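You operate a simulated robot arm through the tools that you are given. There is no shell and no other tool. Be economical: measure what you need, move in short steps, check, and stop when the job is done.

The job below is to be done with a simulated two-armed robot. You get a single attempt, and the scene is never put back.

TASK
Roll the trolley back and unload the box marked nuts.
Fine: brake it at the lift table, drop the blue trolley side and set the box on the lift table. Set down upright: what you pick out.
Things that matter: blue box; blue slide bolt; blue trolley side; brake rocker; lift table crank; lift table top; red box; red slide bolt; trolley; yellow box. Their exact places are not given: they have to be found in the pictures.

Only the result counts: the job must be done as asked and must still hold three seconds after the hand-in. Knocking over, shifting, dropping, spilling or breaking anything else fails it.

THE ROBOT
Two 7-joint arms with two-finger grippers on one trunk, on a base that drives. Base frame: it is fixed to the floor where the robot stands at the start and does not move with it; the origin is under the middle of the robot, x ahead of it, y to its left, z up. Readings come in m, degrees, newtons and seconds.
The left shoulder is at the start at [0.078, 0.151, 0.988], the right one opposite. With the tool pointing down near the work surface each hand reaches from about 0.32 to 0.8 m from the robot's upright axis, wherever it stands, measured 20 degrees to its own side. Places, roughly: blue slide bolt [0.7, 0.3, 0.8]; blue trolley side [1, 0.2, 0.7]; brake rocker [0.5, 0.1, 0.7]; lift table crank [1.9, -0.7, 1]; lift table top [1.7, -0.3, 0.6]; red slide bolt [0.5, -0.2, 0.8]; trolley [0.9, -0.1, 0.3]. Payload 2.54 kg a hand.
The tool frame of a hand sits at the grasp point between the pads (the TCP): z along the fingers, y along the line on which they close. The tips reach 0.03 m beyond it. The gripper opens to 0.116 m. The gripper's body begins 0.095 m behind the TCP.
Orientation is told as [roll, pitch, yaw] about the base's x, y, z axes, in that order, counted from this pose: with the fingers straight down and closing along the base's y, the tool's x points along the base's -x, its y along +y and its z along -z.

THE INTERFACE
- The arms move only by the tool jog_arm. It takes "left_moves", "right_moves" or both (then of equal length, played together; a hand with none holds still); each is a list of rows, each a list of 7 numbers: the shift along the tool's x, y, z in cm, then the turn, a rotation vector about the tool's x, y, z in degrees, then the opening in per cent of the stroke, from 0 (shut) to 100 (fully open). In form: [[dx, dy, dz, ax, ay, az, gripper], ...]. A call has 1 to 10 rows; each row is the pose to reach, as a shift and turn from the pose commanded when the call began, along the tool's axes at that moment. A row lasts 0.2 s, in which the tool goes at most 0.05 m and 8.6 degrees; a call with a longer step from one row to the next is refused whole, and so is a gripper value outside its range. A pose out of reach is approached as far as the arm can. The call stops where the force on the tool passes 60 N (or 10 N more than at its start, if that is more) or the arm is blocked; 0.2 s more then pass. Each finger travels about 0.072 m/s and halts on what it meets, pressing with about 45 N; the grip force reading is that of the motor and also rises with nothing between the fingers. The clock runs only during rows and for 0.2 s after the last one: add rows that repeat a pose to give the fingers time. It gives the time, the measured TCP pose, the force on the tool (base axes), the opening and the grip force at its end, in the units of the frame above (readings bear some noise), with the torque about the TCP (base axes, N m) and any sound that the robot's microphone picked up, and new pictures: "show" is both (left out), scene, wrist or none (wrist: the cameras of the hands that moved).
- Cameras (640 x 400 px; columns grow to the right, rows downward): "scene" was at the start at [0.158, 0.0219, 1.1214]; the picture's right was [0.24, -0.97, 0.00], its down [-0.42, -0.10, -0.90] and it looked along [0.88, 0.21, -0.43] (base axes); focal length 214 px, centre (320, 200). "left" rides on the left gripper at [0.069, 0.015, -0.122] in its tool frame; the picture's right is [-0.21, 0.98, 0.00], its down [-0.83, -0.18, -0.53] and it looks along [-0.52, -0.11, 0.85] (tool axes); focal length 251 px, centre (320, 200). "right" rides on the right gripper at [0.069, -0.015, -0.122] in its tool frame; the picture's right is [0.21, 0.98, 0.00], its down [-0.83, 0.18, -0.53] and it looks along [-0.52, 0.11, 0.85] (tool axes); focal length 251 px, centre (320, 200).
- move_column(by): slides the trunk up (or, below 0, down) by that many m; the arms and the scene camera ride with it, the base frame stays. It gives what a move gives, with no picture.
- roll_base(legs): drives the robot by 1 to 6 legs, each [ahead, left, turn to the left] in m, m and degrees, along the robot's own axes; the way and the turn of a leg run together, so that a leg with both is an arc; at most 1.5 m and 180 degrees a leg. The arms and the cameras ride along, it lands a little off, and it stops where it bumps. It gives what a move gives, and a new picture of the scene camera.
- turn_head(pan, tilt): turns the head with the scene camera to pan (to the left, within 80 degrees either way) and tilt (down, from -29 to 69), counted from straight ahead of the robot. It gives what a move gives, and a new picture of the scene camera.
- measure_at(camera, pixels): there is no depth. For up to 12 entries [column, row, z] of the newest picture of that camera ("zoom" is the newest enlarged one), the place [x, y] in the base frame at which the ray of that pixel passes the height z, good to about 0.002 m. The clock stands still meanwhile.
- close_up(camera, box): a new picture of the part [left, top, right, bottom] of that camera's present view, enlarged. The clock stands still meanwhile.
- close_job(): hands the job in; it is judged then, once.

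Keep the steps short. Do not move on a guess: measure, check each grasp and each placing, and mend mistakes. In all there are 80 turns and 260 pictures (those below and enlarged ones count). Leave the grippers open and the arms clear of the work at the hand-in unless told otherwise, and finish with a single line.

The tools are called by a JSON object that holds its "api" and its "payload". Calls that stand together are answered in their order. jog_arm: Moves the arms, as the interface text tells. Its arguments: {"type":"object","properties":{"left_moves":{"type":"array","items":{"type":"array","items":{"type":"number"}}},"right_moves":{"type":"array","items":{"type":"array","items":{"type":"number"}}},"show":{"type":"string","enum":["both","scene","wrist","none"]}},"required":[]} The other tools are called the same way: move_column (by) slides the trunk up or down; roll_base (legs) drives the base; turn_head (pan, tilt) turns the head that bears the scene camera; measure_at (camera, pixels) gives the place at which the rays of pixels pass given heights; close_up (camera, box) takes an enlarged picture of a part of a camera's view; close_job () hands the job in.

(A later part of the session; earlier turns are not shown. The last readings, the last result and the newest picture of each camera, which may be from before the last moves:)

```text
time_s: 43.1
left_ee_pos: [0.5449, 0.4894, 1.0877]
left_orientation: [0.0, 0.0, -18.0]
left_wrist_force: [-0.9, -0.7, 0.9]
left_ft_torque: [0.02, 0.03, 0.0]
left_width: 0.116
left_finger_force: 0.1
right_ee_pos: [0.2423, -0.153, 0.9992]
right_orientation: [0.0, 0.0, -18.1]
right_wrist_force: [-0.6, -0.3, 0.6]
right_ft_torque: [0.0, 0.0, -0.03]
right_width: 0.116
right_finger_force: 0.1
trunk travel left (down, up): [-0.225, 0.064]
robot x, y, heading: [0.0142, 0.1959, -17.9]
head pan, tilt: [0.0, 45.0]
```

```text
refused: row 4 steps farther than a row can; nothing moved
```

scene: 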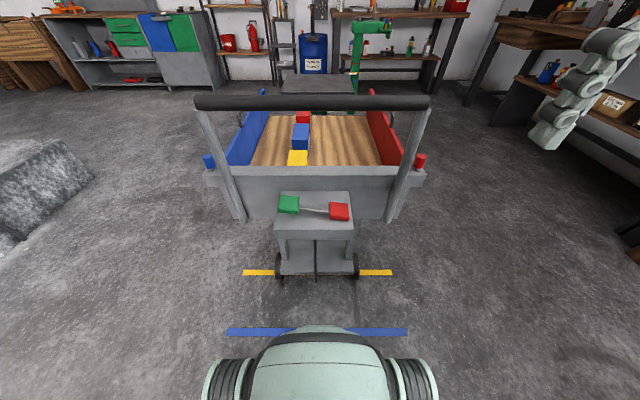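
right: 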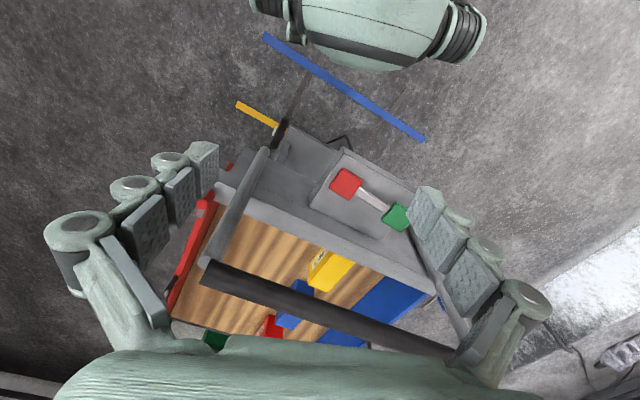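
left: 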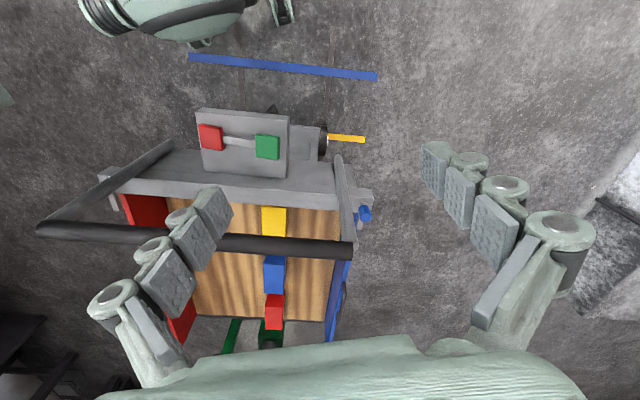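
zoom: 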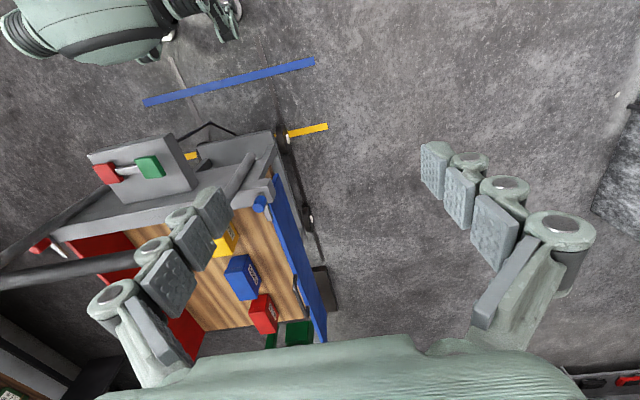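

{"api": "jog_arm", "payload": {"left_moves": [[0.5, -4.6, 1, 0, -7, 0, 50], [1, -9.2, 2, 0, -14, 0, 0], [1, -13.8, 3, 0, -21, 0, 0], [1, -18.4, 4.5, 0, -28, 0, 0], [1, -22.5, 7, 0, -35, 0, 0], [1, -26.5, 9.5, 0, -35, 0, 0], [1, -30.5, 12, 0, -35, 0, 0], [1, -34, 15, 0, -35, 0, 0], [0, -36.8, 18, 0, -35, 0, 0], [-1, -36.8, 22, 0, -35, 0, 0]]}}

```text
time_s: 45.3
left_ee_pos: [0.4413, 0.1359, 0.8664]
left_orientation: [-0.1, -35.1, -18.0]
left_wrist_force: [-0.2, 0.4, 1.0]
left_ft_torque: [-0.02, -0.01, 0.01]
left_width: 0.0002
left_finger_force: 28.5
right_ee_pos: [0.2414, -0.1531, 0.9998]
right_orientation: [0.1, 0.0, -18.2]
right_wrist_force: [0.0, -0.6, -0.7]
right_ft_torque: [-0.01, 0.0, 0.02]
right_width: 0.116
right_finger_force: 0.1
trunk travel left (down, up): [-0.225, 0.064]
robot x, y, heading: [0.0126, 0.2002, -17.8]
head pan, tilt: [0.0, 45.0]
```

scene: 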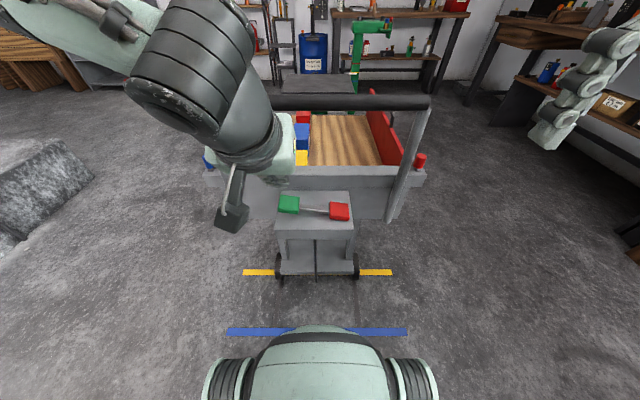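
left: 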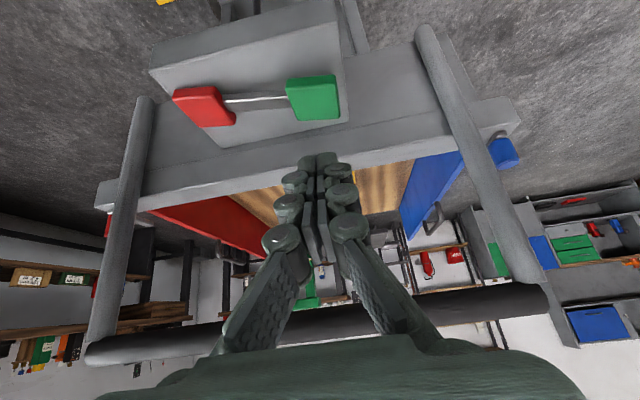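

Fingers are behind the pad, above it. I move to just above the green pad, then press down in small steps.

{"api": "jog_arm", "payload": {"left_moves": [[0, 0, 4.3, 0, 0, 0, 0], [-0.1, 0, 8.6, 0, 0, 0, 0], [0.5, 0, 9.4, 0, 0, 0, 0], [1.1, 0, 10.2, 0, 0, 0, 0], [1.65, 0, 11.06, 0, 0, 0, 0], [2.3, 0, 11.9, 0, 0, 0, 0], [2.8, 0, 12.7, 0, 0, 0, 0]]}}

```text
time_s: 46.9
left_ee_pos: [0.4955, 0.1376, 0.7553]
left_orientation: [-0.1, -34.9, -18.1]
left_wrist_force: [0.0, 0.9, 1.4]
left_ft_torque: [0.02, -0.01, -0.02]
left_width: 0.0002
left_finger_force: 28.8
left hand out of reach, approached as far as the arm can: row 3, 4, 5, 6, 7
right_ee_pos: [0.2433, -0.1537, 0.9992]
right_orientation: [0.1, 0.0, -18.2]
right_wrist_force: [-0.6, -0.2, -0.9]
right_ft_torque: [0.03, -0.03, 0.01]
right_width: 0.116
right_finger_force: 0.1
trunk travel left (down, up): [-0.225, 0.064]
robot x, y, heading: [0.0113, 0.2006, -17.9]
head pan, tilt: [0.0, 45.0]
```

scene: 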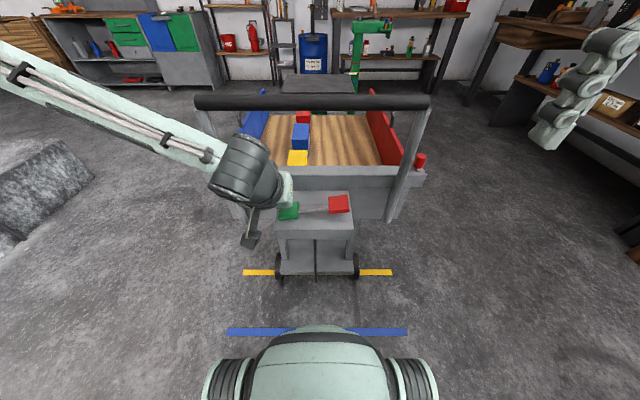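
left: 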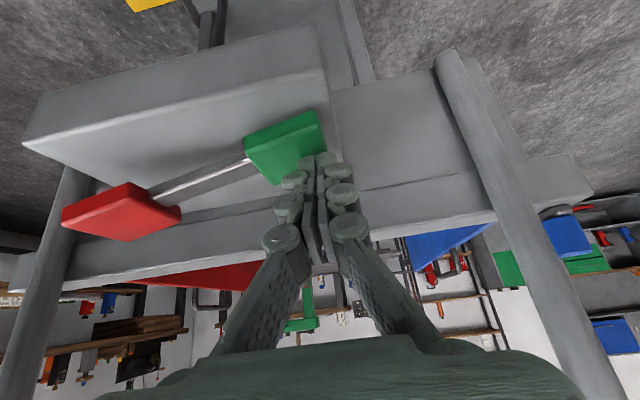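

The rocker flipped: green down, red up. I lift the left hand clear and bring the right hand over the handle bar, turning it 90° to grip the bar for pushing.

{"api": "jog_arm", "payload": {"left_moves": [[-2, 0, -2.5, 0, 0, 0, 0], [-3.5, 0, -5, 0, 0, 0, 0], [-4.0, 0, -7, 0, 0, 0, 0], [-3.5, 0, -9, 0, 0, 0, 0], [-3.5, 0, -9, 0, 0, 0, 0], [-3.5, 0, -9, 0, 0, 0, 0], [-3.5, 0, -9, 0, 0, 0, 0], [-3.5, 0, -9, 0, 0, 0, 0], [-3.5, 0, -9, 0, 0, 0, 0], [-3.5, 0, -9, 0, 0, 0, 0]], "right_moves": [[0, 0, -2, 0, 0, -8.5, 100], [0, 0, -4, 0, 0, -17, 100], [0, 0, -6, 0, 0, -25.5, 100], [0, 2, -6, 0, 0, -34, 100], [0, 4, -6, 0, 0, -42.5, 100], [-2, 6, -6, 0, 0, -51, 100], [-5, 8, -6, 0, 0, -59.5, 100], [-8, 10, -6, 0, 0, -68, 100], [-11, 12, -6, 0, 0, -76.5, 100], [-14, 14, -6, 0, 0, -85, 100]]}}

```text
time_s: 49.1
left_ee_pos: [0.4737, 0.146, 0.8511]
left_orientation: [0.0, -35.0, -18.0]
left_wrist_force: [-0.5, -0.1, -0.3]
left_ft_torque: [0.01, 0.02, 0.01]
left_width: 0.0
left_finger_force: 28.8
right_ee_pos: [0.3519, 0.0194, 1.0209]
right_orientation: [-0.1, -0.2, 66.5]
right_wrist_force: [-0.6, -0.2, 0.9]
right_ft_torque: [0.03, -0.02, 0.01]
right_width: 0.116
right_finger_force: 0.1
right hand out of reach, approached as far as the arm can: row 8, 9, 10
trunk travel left (down, up): [-0.225, 0.064]
robot x, y, heading: [0.0192, 0.2045, -18.4]
head pan, tilt: [0.0, 45.0]
```

scene: 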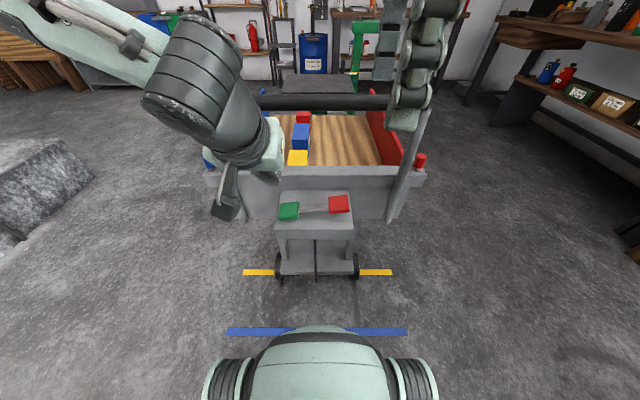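
right: 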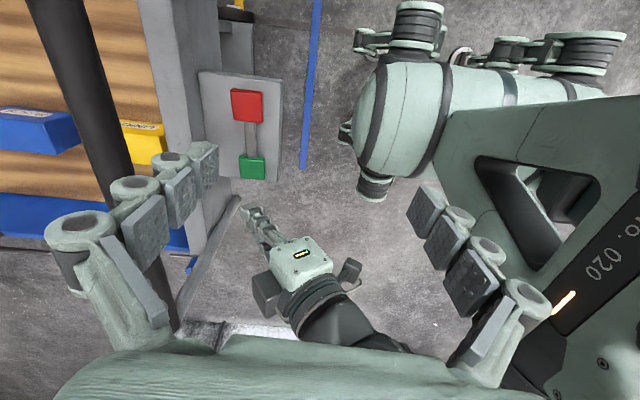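
left: 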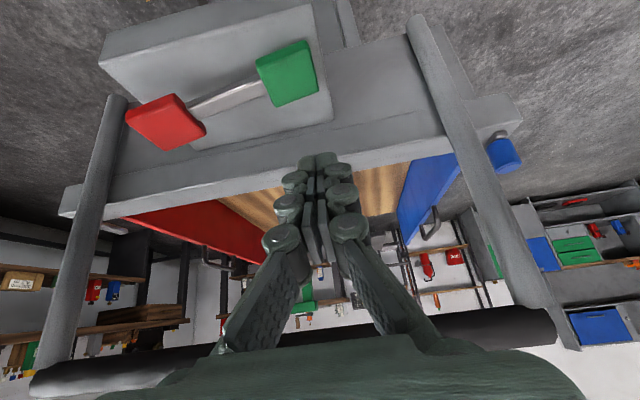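

Turning the right hand 90° runs out of reach; I turn it back and will push the bar with closed, vertical fingers instead.

{"api": "jog_arm", "payload": {"right_moves": [[0, -1, 0, 0, 0, 8.5, 50], [0, -2, 0, 0, 0, 17, 0], [0.5, -3, 0, 0, 0, 25.5, 0], [0.5, -4, 0, 0, 0, 34, 0], [0.5, -5, 0, 0, 0, 42.5, 0], [1, -6, 0, 0, 0, 51, 0], [1, -6.5, 0, 0, 0, 59.5, 0], [1, -7, 0, 0, 0, 68, 0], [1.5, -7, 1, 0, 0, 76.5, 0], [1.5, -7, 2, 0, 0, 85, 0]], "show": "scene"}}

```text
time_s: 51.3
left_ee_pos: [0.4734, 0.1456, 0.8509]
left_orientation: [0.0, -35.0, -18.0]
left_wrist_force: [0.3, -0.2, 0.3]
left_ft_torque: [0.02, 0.0, -0.02]
left_width: 0.0
left_finger_force: 28.4
right_ee_pos: [0.4074, -0.0227, 1.0021]
right_orientation: [0.2, 0.1, -18.4]
right_wrist_force: [-0.2, 0.8, 0.3]
right_ft_torque: [-0.03, 0.01, -0.06]
right_width: 0.0
right_finger_force: 28.8
trunk travel left (down, up): [-0.225, 0.064]
robot x, y, heading: [0.0107, 0.1995, -18.1]
head pan, tilt: [0.0, 45.0]
```

scene: 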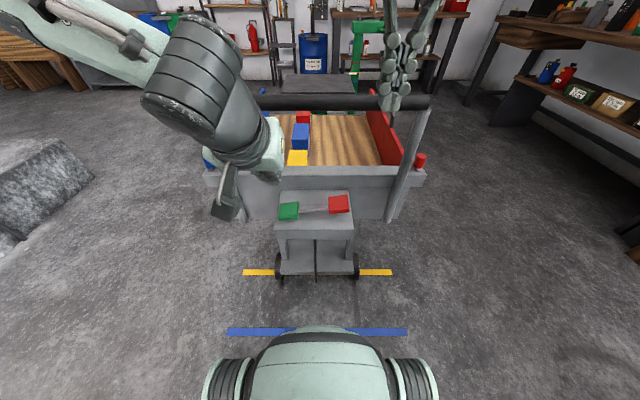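

{"api": "jog_arm", "payload": {"right_moves": [[0, 0, 2.5, 0, 0, 0, 0], [0, 0, 5, 0, 0, 0, 0]], "show": "none"}}

{"api": "roll_base", "payload": {"legs": [[0.12, 0, 0]]}}

```text
time_s: 51.9
left_ee_pos: [0.4727, 0.1463, 0.8503]
left_orientation: [0.0, -35.0, -18.0]
left_wrist_force: [-0.1, 0.9, -1.2]
left_ft_torque: [0.04, -0.02, -0.03]
left_width: 0.0
left_finger_force: 28.3
right_ee_pos: [0.4076, -0.021, 0.9508]
right_orientation: [0.2, 0.0, -18.0]
right_wrist_force: [0.9, -0.1, -0.1]
right_ft_torque: [0.0, 0.0, 0.0]
right_width: 0.0001
right_finger_force: 28.7
trunk travel left (down, up): [-0.225, 0.064]
robot x, y, heading: [0.016, 0.2007, -18.3]
head pan, tilt: [0.0, 45.0]
```

```text
time_s: 53.1
left_ee_pos: [0.588, 0.1098, 0.8499]
left_orientation: [0.0, -35.0, -17.8]
left_wrist_force: [0.5, -0.5, -0.4]
left_ft_torque: [0.0, 0.03, -0.02]
left_width: 0.0
left_finger_force: 28.9
right_ee_pos: [0.524, -0.059, 0.9495]
right_orientation: [0.1, 0.0, -17.9]
right_wrist_force: [-0.1, 0.6, -0.6]
right_ft_torque: [-0.01, 0.03, -0.02]
right_width: 0.0
right_finger_force: 28.3
trunk travel left (down, up): [-0.225, 0.064]
robot x, y, heading: [0.1289, 0.1639, -17.9]
head pan, tilt: [0.0, 45.0]
```

scene: 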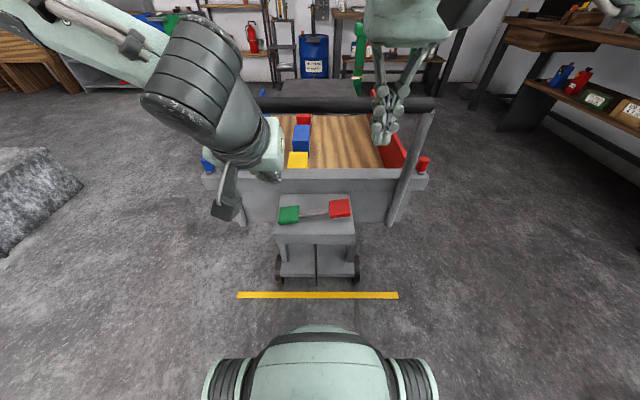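

The trolley rolls freely now (about 6 cm so far). I check the gap between bed end and lift table.

{"api": "turn_head", "payload": {"pan": 0, "tilt": 30}}

{"api": "close_up", "payload": {"camera": "scene", "box": [240, 120, 440, 240]}}

{"api": "close_up", "payload": {"camera": "right", "box": [0, 0, 640, 400]}}

```text
time_s: 53.9
left_ee_pos: [0.5878, 0.1101, 0.851]
left_orientation: [0.1, -35.0, -17.8]
left_wrist_force: [-1.0, -0.7, -0.3]
left_ft_torque: [-0.02, 0.01, 0.01]
left_width: 0.0002
left_finger_force: 28.5
right_ee_pos: [0.5218, -0.0574, 0.9511]
right_orientation: [0.1, 0.0, -18.1]
right_wrist_force: [0.9, 0.6, 0.4]
right_ft_torque: [0.03, -0.01, -0.05]
right_width: 0.0002
right_finger_force: 29.2
trunk travel left (down, up): [-0.225, 0.064]
robot x, y, heading: [0.1274, 0.1632, -18.1]
head pan, tilt: [0.0, 30.0]
```

scene: 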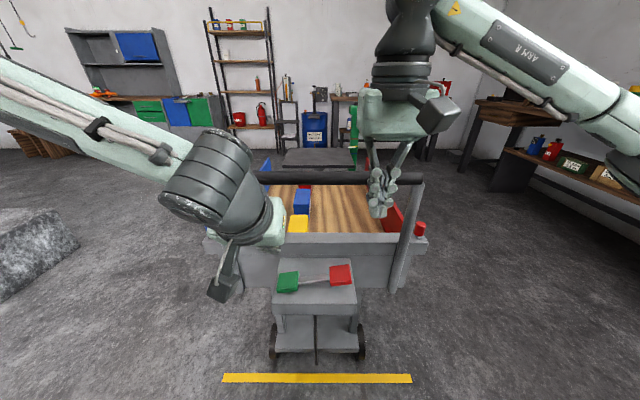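

```text
3.20 times, centred on (340, 180) of scene
```

zoom: 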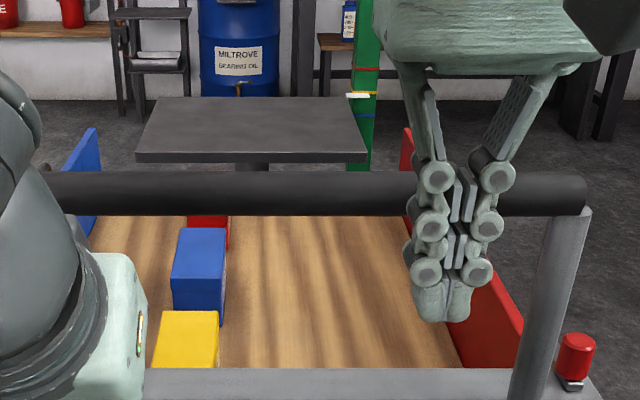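

```text
1.00 times, centred on (320, 200) of right (not enlarged: the box is as wide or as high as the picture)
```

zoom: 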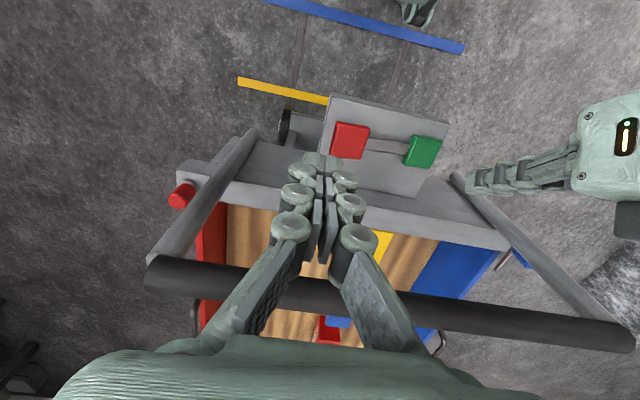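

{"api": "roll_base", "payload": {"legs": [[0.1, 0, 0]]}}

{"api": "close_up", "payload": {"camera": "scene", "box": [240, 120, 440, 240]}}

{"api": "measure_at", "payload": {"camera": "zoom", "pixels": [[135, 150, 0.6], [367, 150, 0.6], [200, 225, 0.7], [230, 225, 0.7]]}}

```text
time_s: 55.0
left_ee_pos: [0.6828, 0.079, 0.8499]
left_orientation: [0.0, -34.9, -17.9]
left_wrist_force: [-0.4, 0.2, -0.1]
left_ft_torque: [-0.01, 0.04, 0.0]
left_width: 0.0001
left_finger_force: 28.1
right_ee_pos: [0.6179, -0.0887, 0.9507]
right_orientation: [0.1, 0.0, -18.1]
right_wrist_force: [0.8, 0.5, -0.4]
right_ft_torque: [0.02, 0.04, 0.01]
right_width: 0.0
right_finger_force: 28.5
trunk travel left (down, up): [-0.225, 0.064]
robot x, y, heading: [0.2252, 0.1339, -18.1]
head pan, tilt: [0.0, 30.0]
```

scene: 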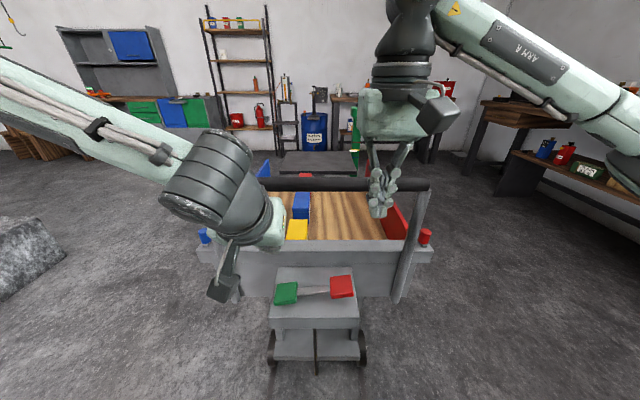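

```text
3.20 times, centred on (340, 180) of scene
```

zoom: 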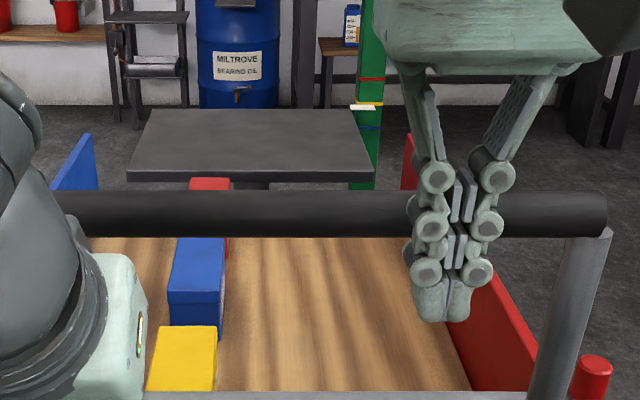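

```text
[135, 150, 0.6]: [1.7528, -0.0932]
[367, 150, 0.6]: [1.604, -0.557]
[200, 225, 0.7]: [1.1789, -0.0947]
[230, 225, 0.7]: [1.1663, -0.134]
```

{"api": "roll_base", "payload": {"legs": [[0.06, 0, 0]]}}

{"api": "roll_base", "payload": {"legs": [[0.03, 0, 0]]}}

{"api": "close_up", "payload": {"camera": "scene", "box": [240, 120, 440, 240]}}

{"api": "close_up", "payload": {"camera": "right", "box": [0, 0, 640, 400]}}

```text
time_s: 56.0
left_ee_pos: [0.7395, 0.0607, 0.8511]
left_orientation: [0.1, -35.0, -17.9]
left_wrist_force: [-0.5, 1.6, 0.7]
left_ft_torque: [0.02, -0.05, 0.0]
left_width: 0.0
left_finger_force: 28.2
right_ee_pos: [0.6745, -0.1084, 0.9507]
right_orientation: [0.1, -0.1, -18.1]
right_wrist_force: [-0.2, 0.0, 0.3]
right_ft_torque: [0.03, 0.02, 0.02]
right_width: 0.0
right_finger_force: 29.0
trunk travel left (down, up): [-0.225, 0.064]
robot x, y, heading: [0.2787, 0.1107, -18.0]
head pan, tilt: [0.0, 30.0]
```

scene: 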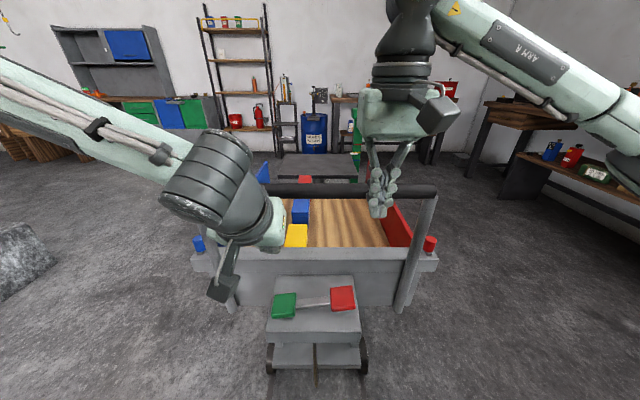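

```text
time_s: 56.9
left_ee_pos: [0.7678, 0.0517, 0.8513]
left_orientation: [0.1, -35.0, -17.9]
left_wrist_force: [-0.7, 0.6, -0.1]
left_ft_torque: [-0.02, 0.03, 0.01]
left_width: 0.0001
left_finger_force: 28.3
right_ee_pos: [0.7032, -0.1166, 0.9493]
right_orientation: [0.0, -0.1, -18.2]
right_wrist_force: [0.4, 0.1, -0.1]
right_ft_torque: [0.03, 0.02, 0.01]
right_width: 0.0
right_finger_force: 28.7
trunk travel left (down, up): [-0.225, 0.064]
robot x, y, heading: [0.3097, 0.1041, -18.2]
head pan, tilt: [0.0, 30.0]
```

scene: 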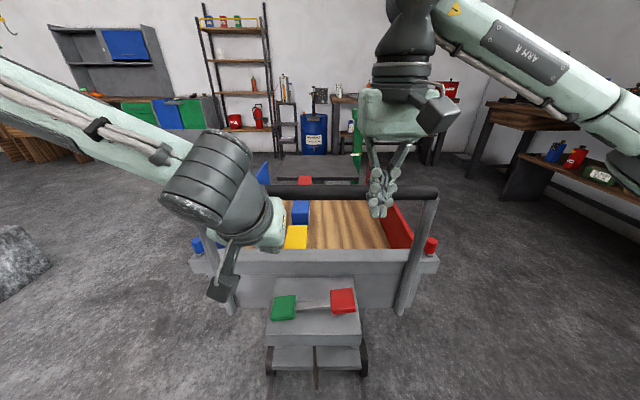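

```text
3.20 times, centred on (340, 180) of scene
```

zoom: 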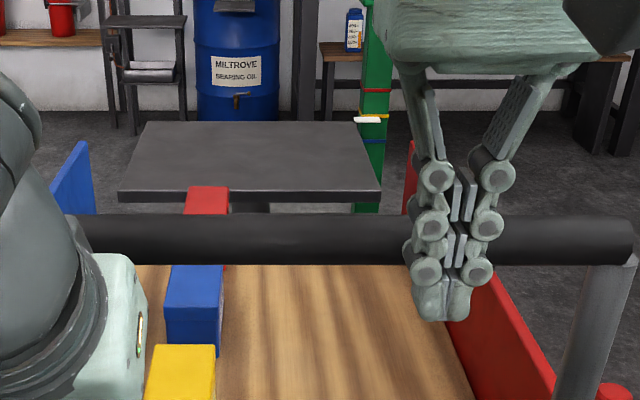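

```text
1.00 times, centred on (320, 200) of right (not enlarged: the box is as wide or as high as the picture)
```

zoom: 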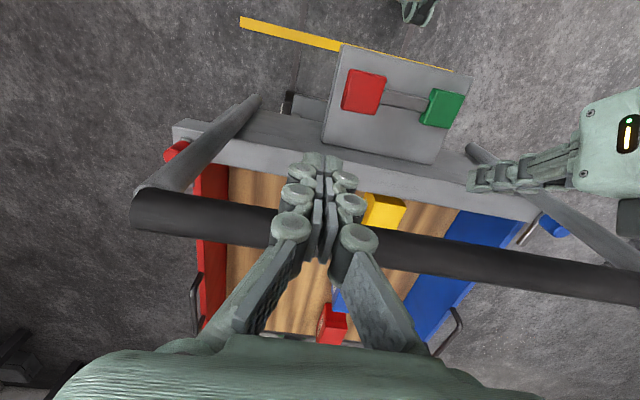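

{"api": "measure_at", "payload": {"camera": "zoom", "pixels": [[635, 250, 0.95], [135, 215, 0.95], [240, 19, 0], [345, 50, 0], [288, 100, 0.05], [173, 150, 0.8]]}}

{"api": "measure_at", "payload": {"camera": "scene", "pixels": [[435, 193, 0.95], [313, 192, 0.95], [343, 294, 0.74], [284, 301, 0.7], [430, 245, 0.8], [278, 181, 0.6], [358, 181, 0.6], [302, 183, 0.78]]}}

```text
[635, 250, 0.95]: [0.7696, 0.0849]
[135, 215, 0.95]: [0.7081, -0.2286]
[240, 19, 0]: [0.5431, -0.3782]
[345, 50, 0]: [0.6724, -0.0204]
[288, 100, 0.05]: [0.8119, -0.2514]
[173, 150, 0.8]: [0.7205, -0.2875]
```

```text
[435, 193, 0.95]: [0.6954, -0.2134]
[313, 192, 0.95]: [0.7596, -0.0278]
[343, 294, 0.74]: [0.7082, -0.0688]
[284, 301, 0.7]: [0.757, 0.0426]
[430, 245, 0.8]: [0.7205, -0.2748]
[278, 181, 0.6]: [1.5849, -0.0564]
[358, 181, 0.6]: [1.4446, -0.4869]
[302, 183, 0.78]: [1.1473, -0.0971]
```

In contact; the trolley has moved about 0.25 m from the yellow line. I push in small steps, watching force and gap.

{"api": "roll_base", "payload": {"legs": [[0.03, 0, 0]]}}

{"api": "measure_at", "payload": {"camera": "scene", "pixels": [[267, 162, 0.8], [370, 165, 0.8]]}}

{"api": "close_up", "payload": {"camera": "scene", "box": [240, 150, 440, 270]}}

```text
time_s: 57.7
left_ee_pos: [0.7951, 0.0425, 0.8499]
left_orientation: [0.0, -35.0, -17.9]
left_wrist_force: [-0.1, -0.1, -1.0]
left_ft_torque: [-0.02, 0.03, -0.01]
left_width: 0.0001
left_finger_force: 28.3
right_ee_pos: [0.7314, -0.1265, 0.9506]
right_orientation: [0.2, -0.2, -18.3]
right_wrist_force: [0.7, 0.0, 0.1]
right_ft_torque: [0.02, 0.04, 0.03]
right_width: 0.0
right_finger_force: 28.5
trunk travel left (down, up): [-0.225, 0.064]
robot x, y, heading: [0.3386, 0.0983, -18.1]
head pan, tilt: [0.0, 30.0]
```

scene: 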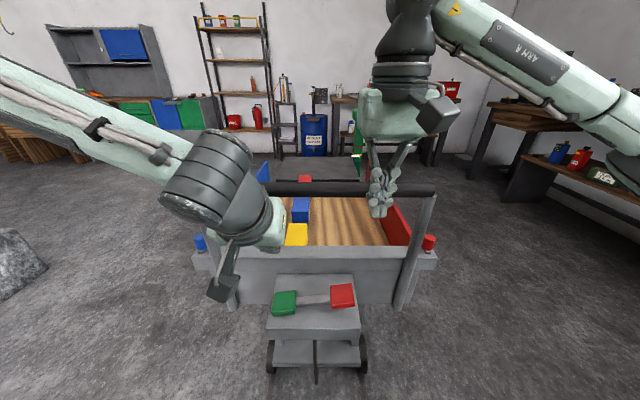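

```text
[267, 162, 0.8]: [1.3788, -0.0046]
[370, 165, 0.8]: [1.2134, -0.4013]
```

```text
3.20 times, centred on (340, 210) of scene
```

zoom: 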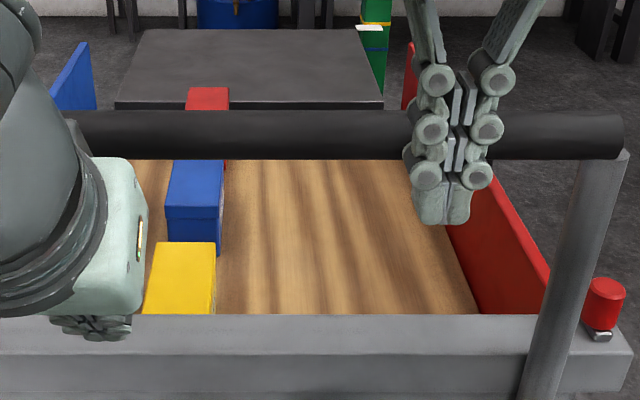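

{"api": "measure_at", "payload": {"camera": "scene", "pixels": [[313, 188, 0.95], [437, 189, 0.95], [274, 184, 0.6], [360, 184, 0.6]]}}

{"api": "jog_arm", "payload": {"left_moves": [[4, 0, -3, 0, 0, 0, 0], [4, 4, -5, 0, 0, 0, 0], [4, 8.5, -6, 0, 0, 0, 0], [4, 13, -7, 0, 0, 0, 0], [4, 17.5, -7, 0, 0, 0, 0], [4, 22, -7, 0, 0, 0, 0], [4, 26.5, -7, 0, 0, 0, 0], [4, 31, -7, 0, 0, 0, 0], [4, 35.5, -7, 0, 0, 0, 0], [2, 38, -5, 0, 0, 0, 0]], "show": "wrist"}}

```text
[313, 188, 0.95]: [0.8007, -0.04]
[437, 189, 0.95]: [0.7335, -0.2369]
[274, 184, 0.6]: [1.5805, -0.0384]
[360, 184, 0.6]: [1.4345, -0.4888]
```

```text
time_s: 59.9
left_ee_pos: [0.8684, 0.4203, 0.8802]
left_orientation: [-0.1, -34.9, -18.0]
left_wrist_force: [0.0, 0.2, 1.2]
left_ft_torque: [-0.01, -0.02, 0.01]
left_width: 0.0
left_finger_force: 28.7
left hand out of reach, approached as far as the arm can: row 1, 2, 3, 4, 5, 6, 7
right_ee_pos: [0.7319, -0.1264, 0.9521]
right_orientation: [0.1, -0.2, -18.2]
right_wrist_force: [-0.5, 0.5, 0.2]
right_ft_torque: [0.0, 0.0, -0.03]
right_width: 0.0
right_finger_force: 28.2
trunk travel left (down, up): [-0.225, 0.064]
robot x, y, heading: [0.3362, 0.1004, -17.8]
head pan, tilt: [0.0, 30.0]
```

left: 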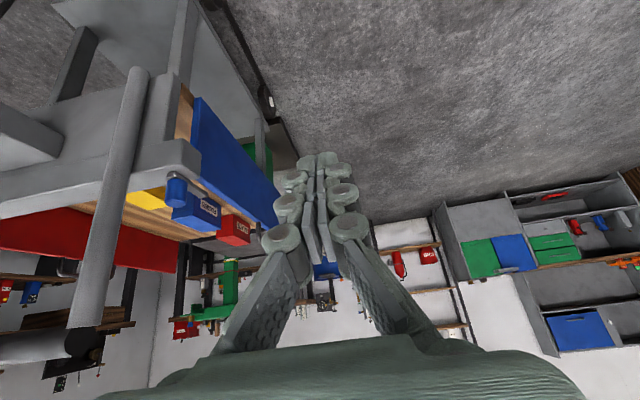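

{"api": "close_up", "payload": {"camera": "left", "box": [140, 70, 320, 260]}}

{"api": "jog_arm", "payload": {"left_moves": [[0, 0, 0, 8, 0, 0, 0], [0, 0, 0, 16, 0, 0, 0], [0, 0, 0, 24, 0, 0, 0], [0, 0, 0, 32, 0, 0, 0]], "show": "wrist"}}

```text
2.11 times, centred on (230, 165) of left
```

zoom: 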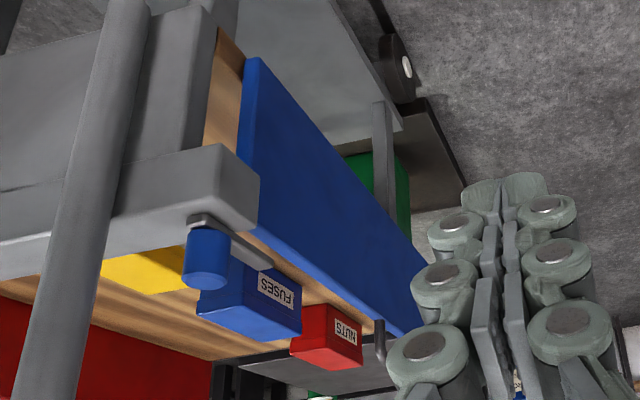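

```text
time_s: 60.9
left_ee_pos: [0.8689, 0.4185, 0.8804]
left_orientation: [-32.0, -35.1, -18.0]
left_wrist_force: [-0.5, 0.0, 0.4]
left_ft_torque: [0.01, 0.01, 0.0]
left_width: 0.0
left_finger_force: 28.7
right_ee_pos: [0.7315, -0.1265, 0.9503]
right_orientation: [0.0, -0.2, -18.3]
right_wrist_force: [-0.5, -0.1, 0.6]
right_ft_torque: [0.01, 0.0, 0.03]
right_width: 0.0
right_finger_force: 28.7
trunk travel left (down, up): [-0.225, 0.064]
robot x, y, heading: [0.3364, 0.0995, -18.1]
head pan, tilt: [0.0, 30.0]
```

left: 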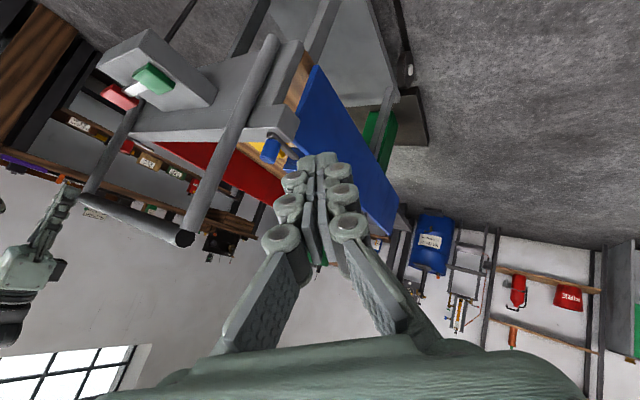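

{"api": "close_up", "payload": {"camera": "left", "box": [310, 60, 450, 260]}}

{"api": "measure_at", "payload": {"camera": "left", "pixels": [[384, 233, 0.78], [384, 233, 0.82], [401, 203, 0.6], [401, 203, 0.65], [406, 213, 0.6], [396, 100, 0.1], [421, 90, 0.03], [430, 145, 0.03], [409, 71, 0.05]]}}

```text
2.00 times, centred on (380, 160) of left
```

zoom: 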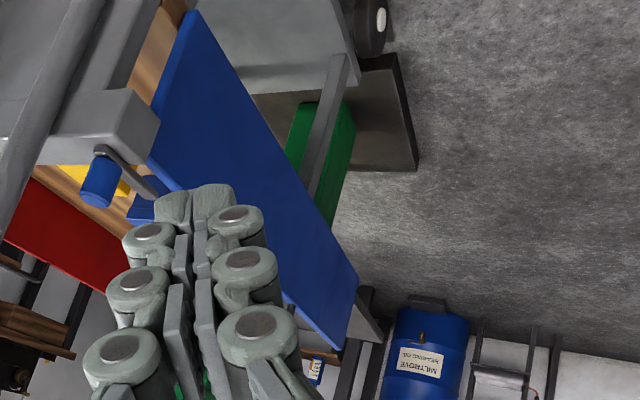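

```text
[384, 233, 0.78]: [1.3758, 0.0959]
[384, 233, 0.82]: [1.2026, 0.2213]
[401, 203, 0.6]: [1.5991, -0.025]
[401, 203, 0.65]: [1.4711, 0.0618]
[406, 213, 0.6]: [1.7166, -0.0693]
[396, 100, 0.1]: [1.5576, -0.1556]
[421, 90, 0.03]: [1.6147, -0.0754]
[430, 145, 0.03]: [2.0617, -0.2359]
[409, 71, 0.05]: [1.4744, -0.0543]
```

Rolled about 0.29 m; the gap between bed end and table is still roughly 0.1 m. I push on gently in small steps watching for resistance.

{"api": "roll_base", "payload": {"legs": [[0.03, 0, 0]]}}

{"api": "roll_base", "payload": {"legs": [[0.02, 0, 0]]}}

{"api": "close_up", "payload": {"camera": "left", "box": [310, 60, 450, 260]}}

```text
time_s: 61.7
left_ee_pos: [0.8973, 0.4092, 0.8795]
left_orientation: [-32.0, -34.9, -18.0]
left_wrist_force: [-0.7, 0.1, -0.9]
left_ft_torque: [-0.02, 0.01, -0.02]
left_width: 0.0002
left_finger_force: 28.0
right_ee_pos: [0.76, -0.1361, 0.9505]
right_orientation: [0.2, -0.2, -18.3]
right_wrist_force: [0.1, 0.8, -0.1]
right_ft_torque: [0.0, 0.04, 0.01]
right_width: 0.0
right_finger_force: 28.6
trunk travel left (down, up): [-0.225, 0.064]
robot x, y, heading: [0.3659, 0.09, -18.1]
head pan, tilt: [0.0, 30.0]
```

scene: 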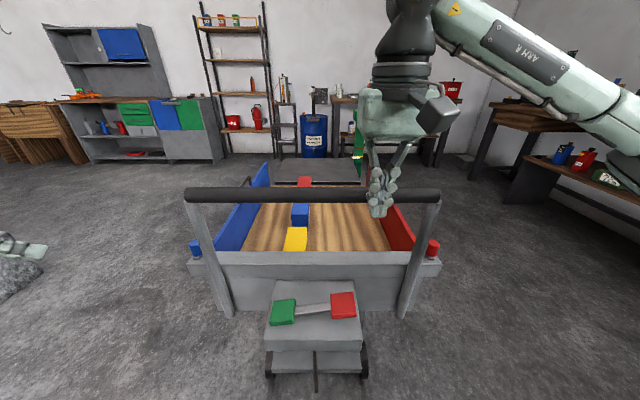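

```text
time_s: 62.5
left_ee_pos: [0.9133, 0.4032, 0.8816]
left_orientation: [-32.0, -35.3, -17.9]
left_wrist_force: [0.2, 0.0, -0.4]
left_ft_torque: [0.0, 0.01, -0.01]
left_width: 0.0
left_finger_force: 28.2
right_ee_pos: [0.7745, -0.1399, 0.9505]
right_orientation: [0.1, -0.1, -18.1]
right_wrist_force: [-27.7, 7.4, 2.3]
right_ft_torque: [-0.02, 0.32, -0.03]
right_width: 0.0059
right_finger_force: 28.7
trunk travel left (down, up): [-0.225, 0.064]
robot x, y, heading: [0.3827, 0.0804, -18.4]
head pan, tilt: [0.0, 30.0]
```

scene: 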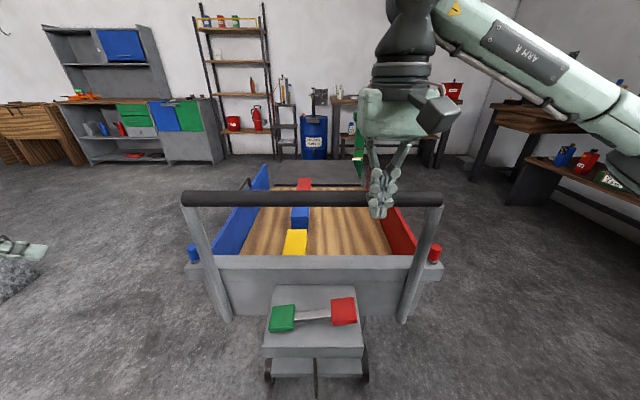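

```text
2.00 times, centred on (380, 160) of left
```

zoom: 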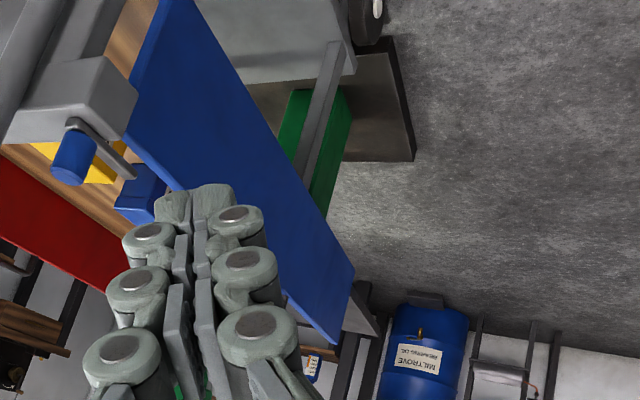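

Resistance of 28 N now: the trolley has reached its end stop by the lift table. I measure its position and back the push off slightly.

{"api": "measure_at", "payload": {"camera": "scene", "pixels": [[312, 199, 0.95], [442, 199, 0.95], [183, 199, 0.95], [343, 312, 0.74], [281, 318, 0.71]]}}

{"api": "jog_arm", "payload": {"right_moves": [[2.5, 0, 0, 0, 0, 0, 0]], "left_moves": [[0, 0, 0, 0, 0, 0, 0]], "show": "scene"}}

{"api": "measure_at", "payload": {"camera": "scene", "pixels": [[312, 199, 0.95], [442, 199, 0.95], [183, 199, 0.95]]}}

```text
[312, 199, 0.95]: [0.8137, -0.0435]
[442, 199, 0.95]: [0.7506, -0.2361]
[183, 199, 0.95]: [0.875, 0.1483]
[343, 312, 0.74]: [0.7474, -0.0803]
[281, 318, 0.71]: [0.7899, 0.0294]
```

```text
time_s: 62.9
left_ee_pos: [0.915, 0.4028, 0.8807]
left_orientation: [-32.0, -35.2, -18.1]
left_wrist_force: [-0.8, -0.3, 0.1]
left_ft_torque: [0.01, 0.01, 0.0]
left_width: 0.0001
left_finger_force: 28.5
right_ee_pos: [0.7525, -0.1343, 0.9514]
right_orientation: [0.2, -0.1, -18.1]
right_wrist_force: [-0.3, -0.1, -0.3]
right_ft_torque: [-0.06, 0.07, 0.02]
right_width: 0.0
right_finger_force: 28.5
trunk travel left (down, up): [-0.225, 0.064]
robot x, y, heading: [0.3837, 0.0791, -18.3]
head pan, tilt: [0.0, 30.0]
```

scene: 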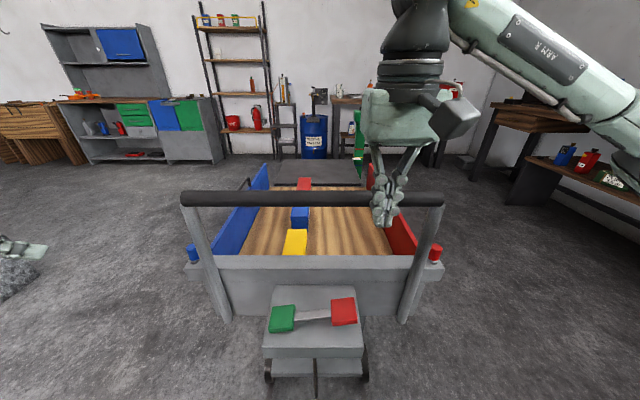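

```text
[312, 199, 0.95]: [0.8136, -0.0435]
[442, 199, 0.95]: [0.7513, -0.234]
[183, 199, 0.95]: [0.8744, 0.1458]
```

The trolley moved 0.304 m and sits against its stop, near the lift table. Next the right hand backs away from the bar, tilts, and goes above the red (raised) pad at about (0.75, −0.08, 0.74).

{"api": "jog_arm", "payload": {"right_moves": [[4.5, 0, 0, 0, 0, 0, 0], [7, 1, 0, 0, -7, 0, 0], [7, 2, 1, 0, -14, 0, 0], [7, 3, 3, 0, -21, 0, 0], [7, 4, 5.5, 0, -28, 0, 0], [6, 4.8, 8.5, 0, -35, 0, 0], [5, 4.8, 11.5, 0, -35, 0, 0], [3.5, 4.8, 13.6, 0, -35, 0, 0]]}}

```text
time_s: 64.7
left_ee_pos: [0.9166, 0.4031, 0.8808]
left_orientation: [-32.0, -35.0, -18.0]
left_wrist_force: [-0.1, 0.2, -0.2]
left_ft_torque: [0.0, 0.0, -0.01]
left_width: 0.0
left_finger_force: 28.4
right_ee_pos: [0.7426, -0.0724, 0.8155]
right_orientation: [0.1, -34.9, -18.2]
right_wrist_force: [-0.5, -0.1, -0.9]
right_ft_torque: [0.01, -0.03, -0.01]
right_width: 0.0003
right_finger_force: 28.3
right hand out of reach, approached as far as the arm can: row 6, 7, 8
trunk travel left (down, up): [-0.225, 0.064]
robot x, y, heading: [0.3846, 0.0787, -17.8]
head pan, tilt: [0.0, 30.0]
```

scene: 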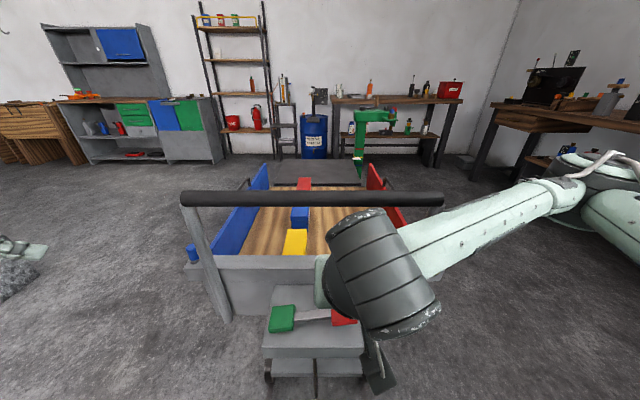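
right: 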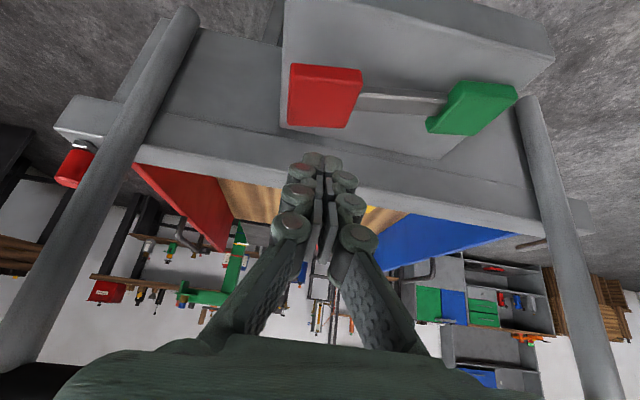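

{"api": "jog_arm", "payload": {"right_moves": [[2, 0, 2, 0, 0, 0, 0], [3, 0, 3, 0, 0, 0, 0], [3.6, 0, 3.8, 0, 0, 0, 0], [4.2, 0, 4.6, 0, 0, 0, 0], [4.8, 0, 5.4, 0, 0, 0, 0], [5.4, 0, 6.0, 0, 0, 0, 0]]}}

```text
time_s: 65.8
left_ee_pos: [0.9133, 0.4019, 0.8821]
left_orientation: [-32.0, -35.2, -18.1]
left_wrist_force: [-0.4, -1.2, 1.3]
left_ft_torque: [0.05, -0.02, 0.03]
left_width: 0.0001
left_finger_force: 28.9
right_ee_pos: [0.7377, -0.0688, 0.759]
right_orientation: [0.9, -36.6, -18.7]
right_wrist_force: [-19.8, -1.7, 36.2]
right_ft_torque: [0.12, 0.22, 0.09]
right_width: 0.0
right_finger_force: 28.4
right hand out of reach, approached as far as the arm can: row 1, 2, 3
trunk travel left (down, up): [-0.225, 0.064]
robot x, y, heading: [0.3833, 0.0832, -18.3]
head pan, tilt: [0.0, 30.0]
stopped in row 5 (right hand): the force on the tool passed its limit at 70 N (the readings are from after the stop); the commanded pose is now the measured one
```

scene: 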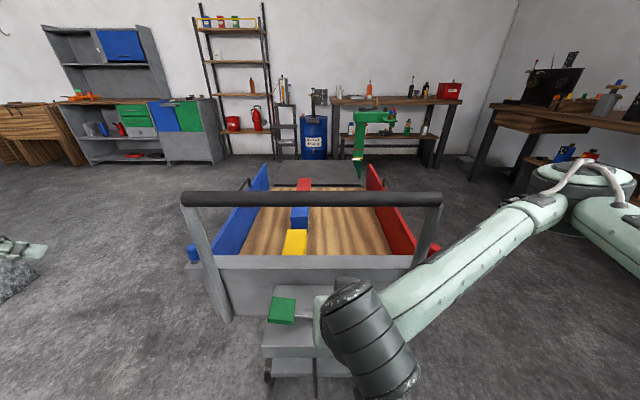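
right: 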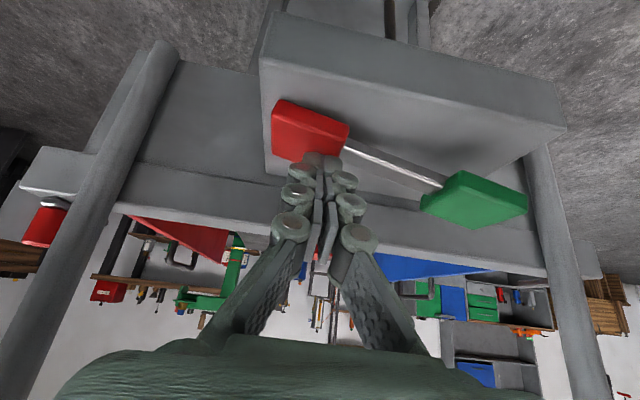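

Red pad is down, green up: brake set. I retract the right hand up and back, and straighten the left hand.

{"api": "jog_arm", "payload": {"right_moves": [[-1, 0, -2, 0, 0, 0, 0], [-2, 0, -5, 0, 0, 0, 0], [-3, 0, -9, 0, 0, 0, 0], [-1, 0, -12, 0, 0, 0, 0], [2, 0, -14, 0, 0, 0, 0], [4, -2, -16, 0, 7, 0, 0], [5, -6, -17, 0, 14, 0, 0], [5, -10, -17, 0, 21, 0, 0], [5, -14, -17, 0, 28, 0, 0], [5, -16, -17, 0, 35, 0, 50]], "left_moves": [[0, 0, -1, -4, 0, 0, 0], [0, 0, -2, -8, 0, 0, 0], [0, 0, -3, -12, 0, 0, 0], [0, 0, -4, -16, 0, 0, 0], [0, 0, -4, -20, 0, 0, 0], [0, 0, -4, -24, 0, 0, 0], [0, 0, -4, -28, 0, 0, 0], [0, 0, -4, -32, 0, 0, 0], [0, 0, -4, -32, 0, 0, 0], [0, 0, -4, -32, 0, 0, 0]], "show": "scene"}}

{"api": "close_up", "payload": {"camera": "scene", "box": [230, 260, 400, 400]}}

```text
time_s: 68.0
left_ee_pos: [0.9028, 0.4283, 0.9088]
left_orientation: [0.0, -35.1, -18.0]
left_wrist_force: [0.8, -0.6, 0.5]
left_ft_torque: [0.06, 0.05, -0.01]
left_width: 0.0
left_finger_force: 28.3
right_ee_pos: [0.6006, -0.1874, 0.8935]
right_orientation: [0.6, -0.8, -18.0]
right_wrist_force: [-0.7, 1.0, 0.2]
right_ft_torque: [-0.01, -0.01, 0.03]
right_width: 0.0504
right_finger_force: 0.1
right hand out of reach, approached as far as the arm can: row 1, 2, 3, 4, 5, 6, 7, 8, 9, 10
trunk travel left (down, up): [-0.225, 0.064]
robot x, y, heading: [0.3868, 0.0838, -18.0]
head pan, tilt: [0.0, 30.0]
```

scene: 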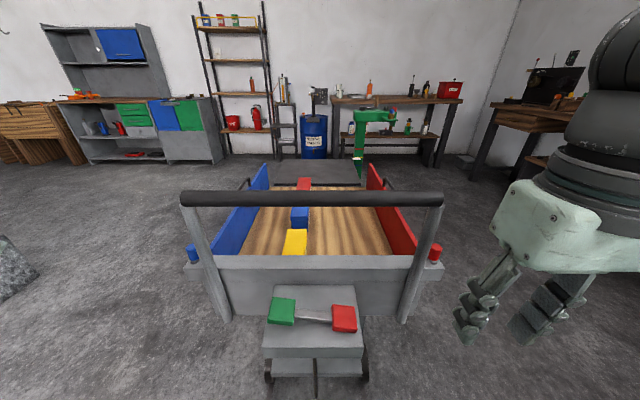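

```text
2.86 times, centred on (315, 330) of scene
```

zoom: 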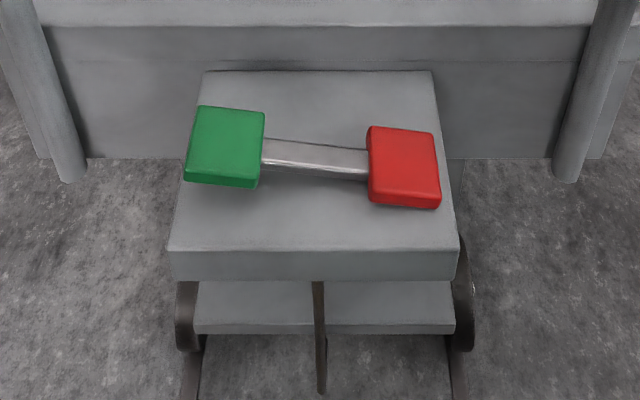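

Brake looks set, trolley unmoved. I drive round to the trolley's left side and turn to face it.

{"api": "roll_base", "payload": {"legs": [[-0.1, 0, 0], [0, 0.9, 0], [0.93, 0, 0], [0, 0, -90]]}}

{"api": "turn_head", "payload": {"pan": 0, "tilt": 40}}

```text
time_s: 86.1
left_ee_pos: [1.8029, 0.1914, 0.9076]
left_orientation: [0.0, -35.1, -105.9]
left_wrist_force: [0.0, 0.1, 0.2]
left_ft_torque: [0.02, 0.01, 0.01]
left_width: 0.0
left_finger_force: 28.8
right_ee_pos: [1.1747, 0.4721, 0.8938]
right_orientation: [0.5, -1.0, -106.1]
right_wrist_force: [-0.4, -0.9, -1.1]
right_ft_torque: [-0.02, -0.01, -0.04]
right_width: 0.0581
right_finger_force: 0.0
trunk travel left (down, up): [-0.225, 0.064]
robot x, y, heading: [1.4364, 0.7001, -105.7]
head pan, tilt: [0.0, 30.0]
```

scene: 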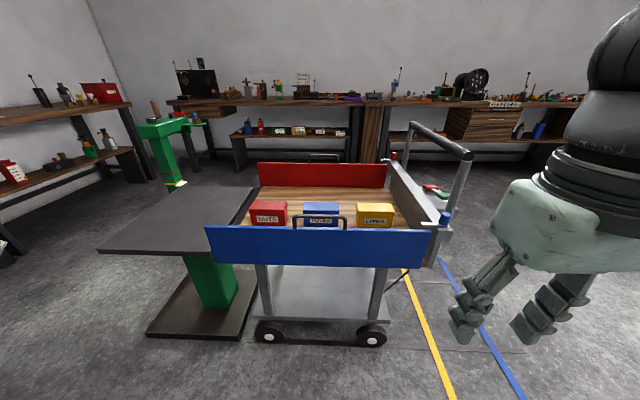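

```text
time_s: 86.8
left_ee_pos: [1.8024, 0.1917, 0.9078]
left_orientation: [0.0, -35.1, -105.8]
left_wrist_force: [0.1, 0.0, 0.7]
left_ft_torque: [0.01, -0.02, -0.02]
left_width: 0.0
left_finger_force: 28.5
right_ee_pos: [1.1753, 0.4721, 0.893]
right_orientation: [0.5, -0.9, -106.3]
right_wrist_force: [0.3, 0.0, 0.3]
right_ft_torque: [-0.03, -0.01, 0.0]
right_width: 0.0578
right_finger_force: 0.1
trunk travel left (down, up): [-0.225, 0.064]
robot x, y, heading: [1.4397, 0.6982, -105.6]
head pan, tilt: [0.0, 40.0]
```

scene: 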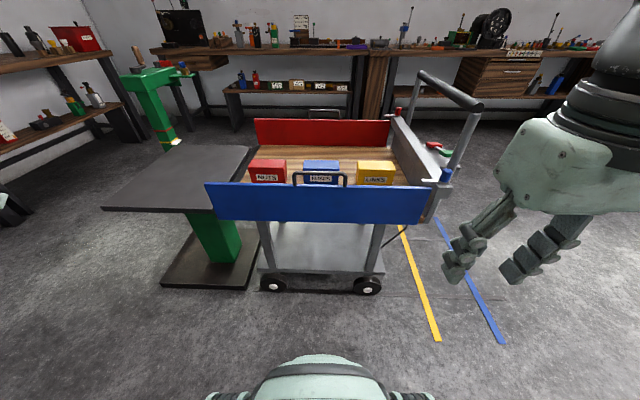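

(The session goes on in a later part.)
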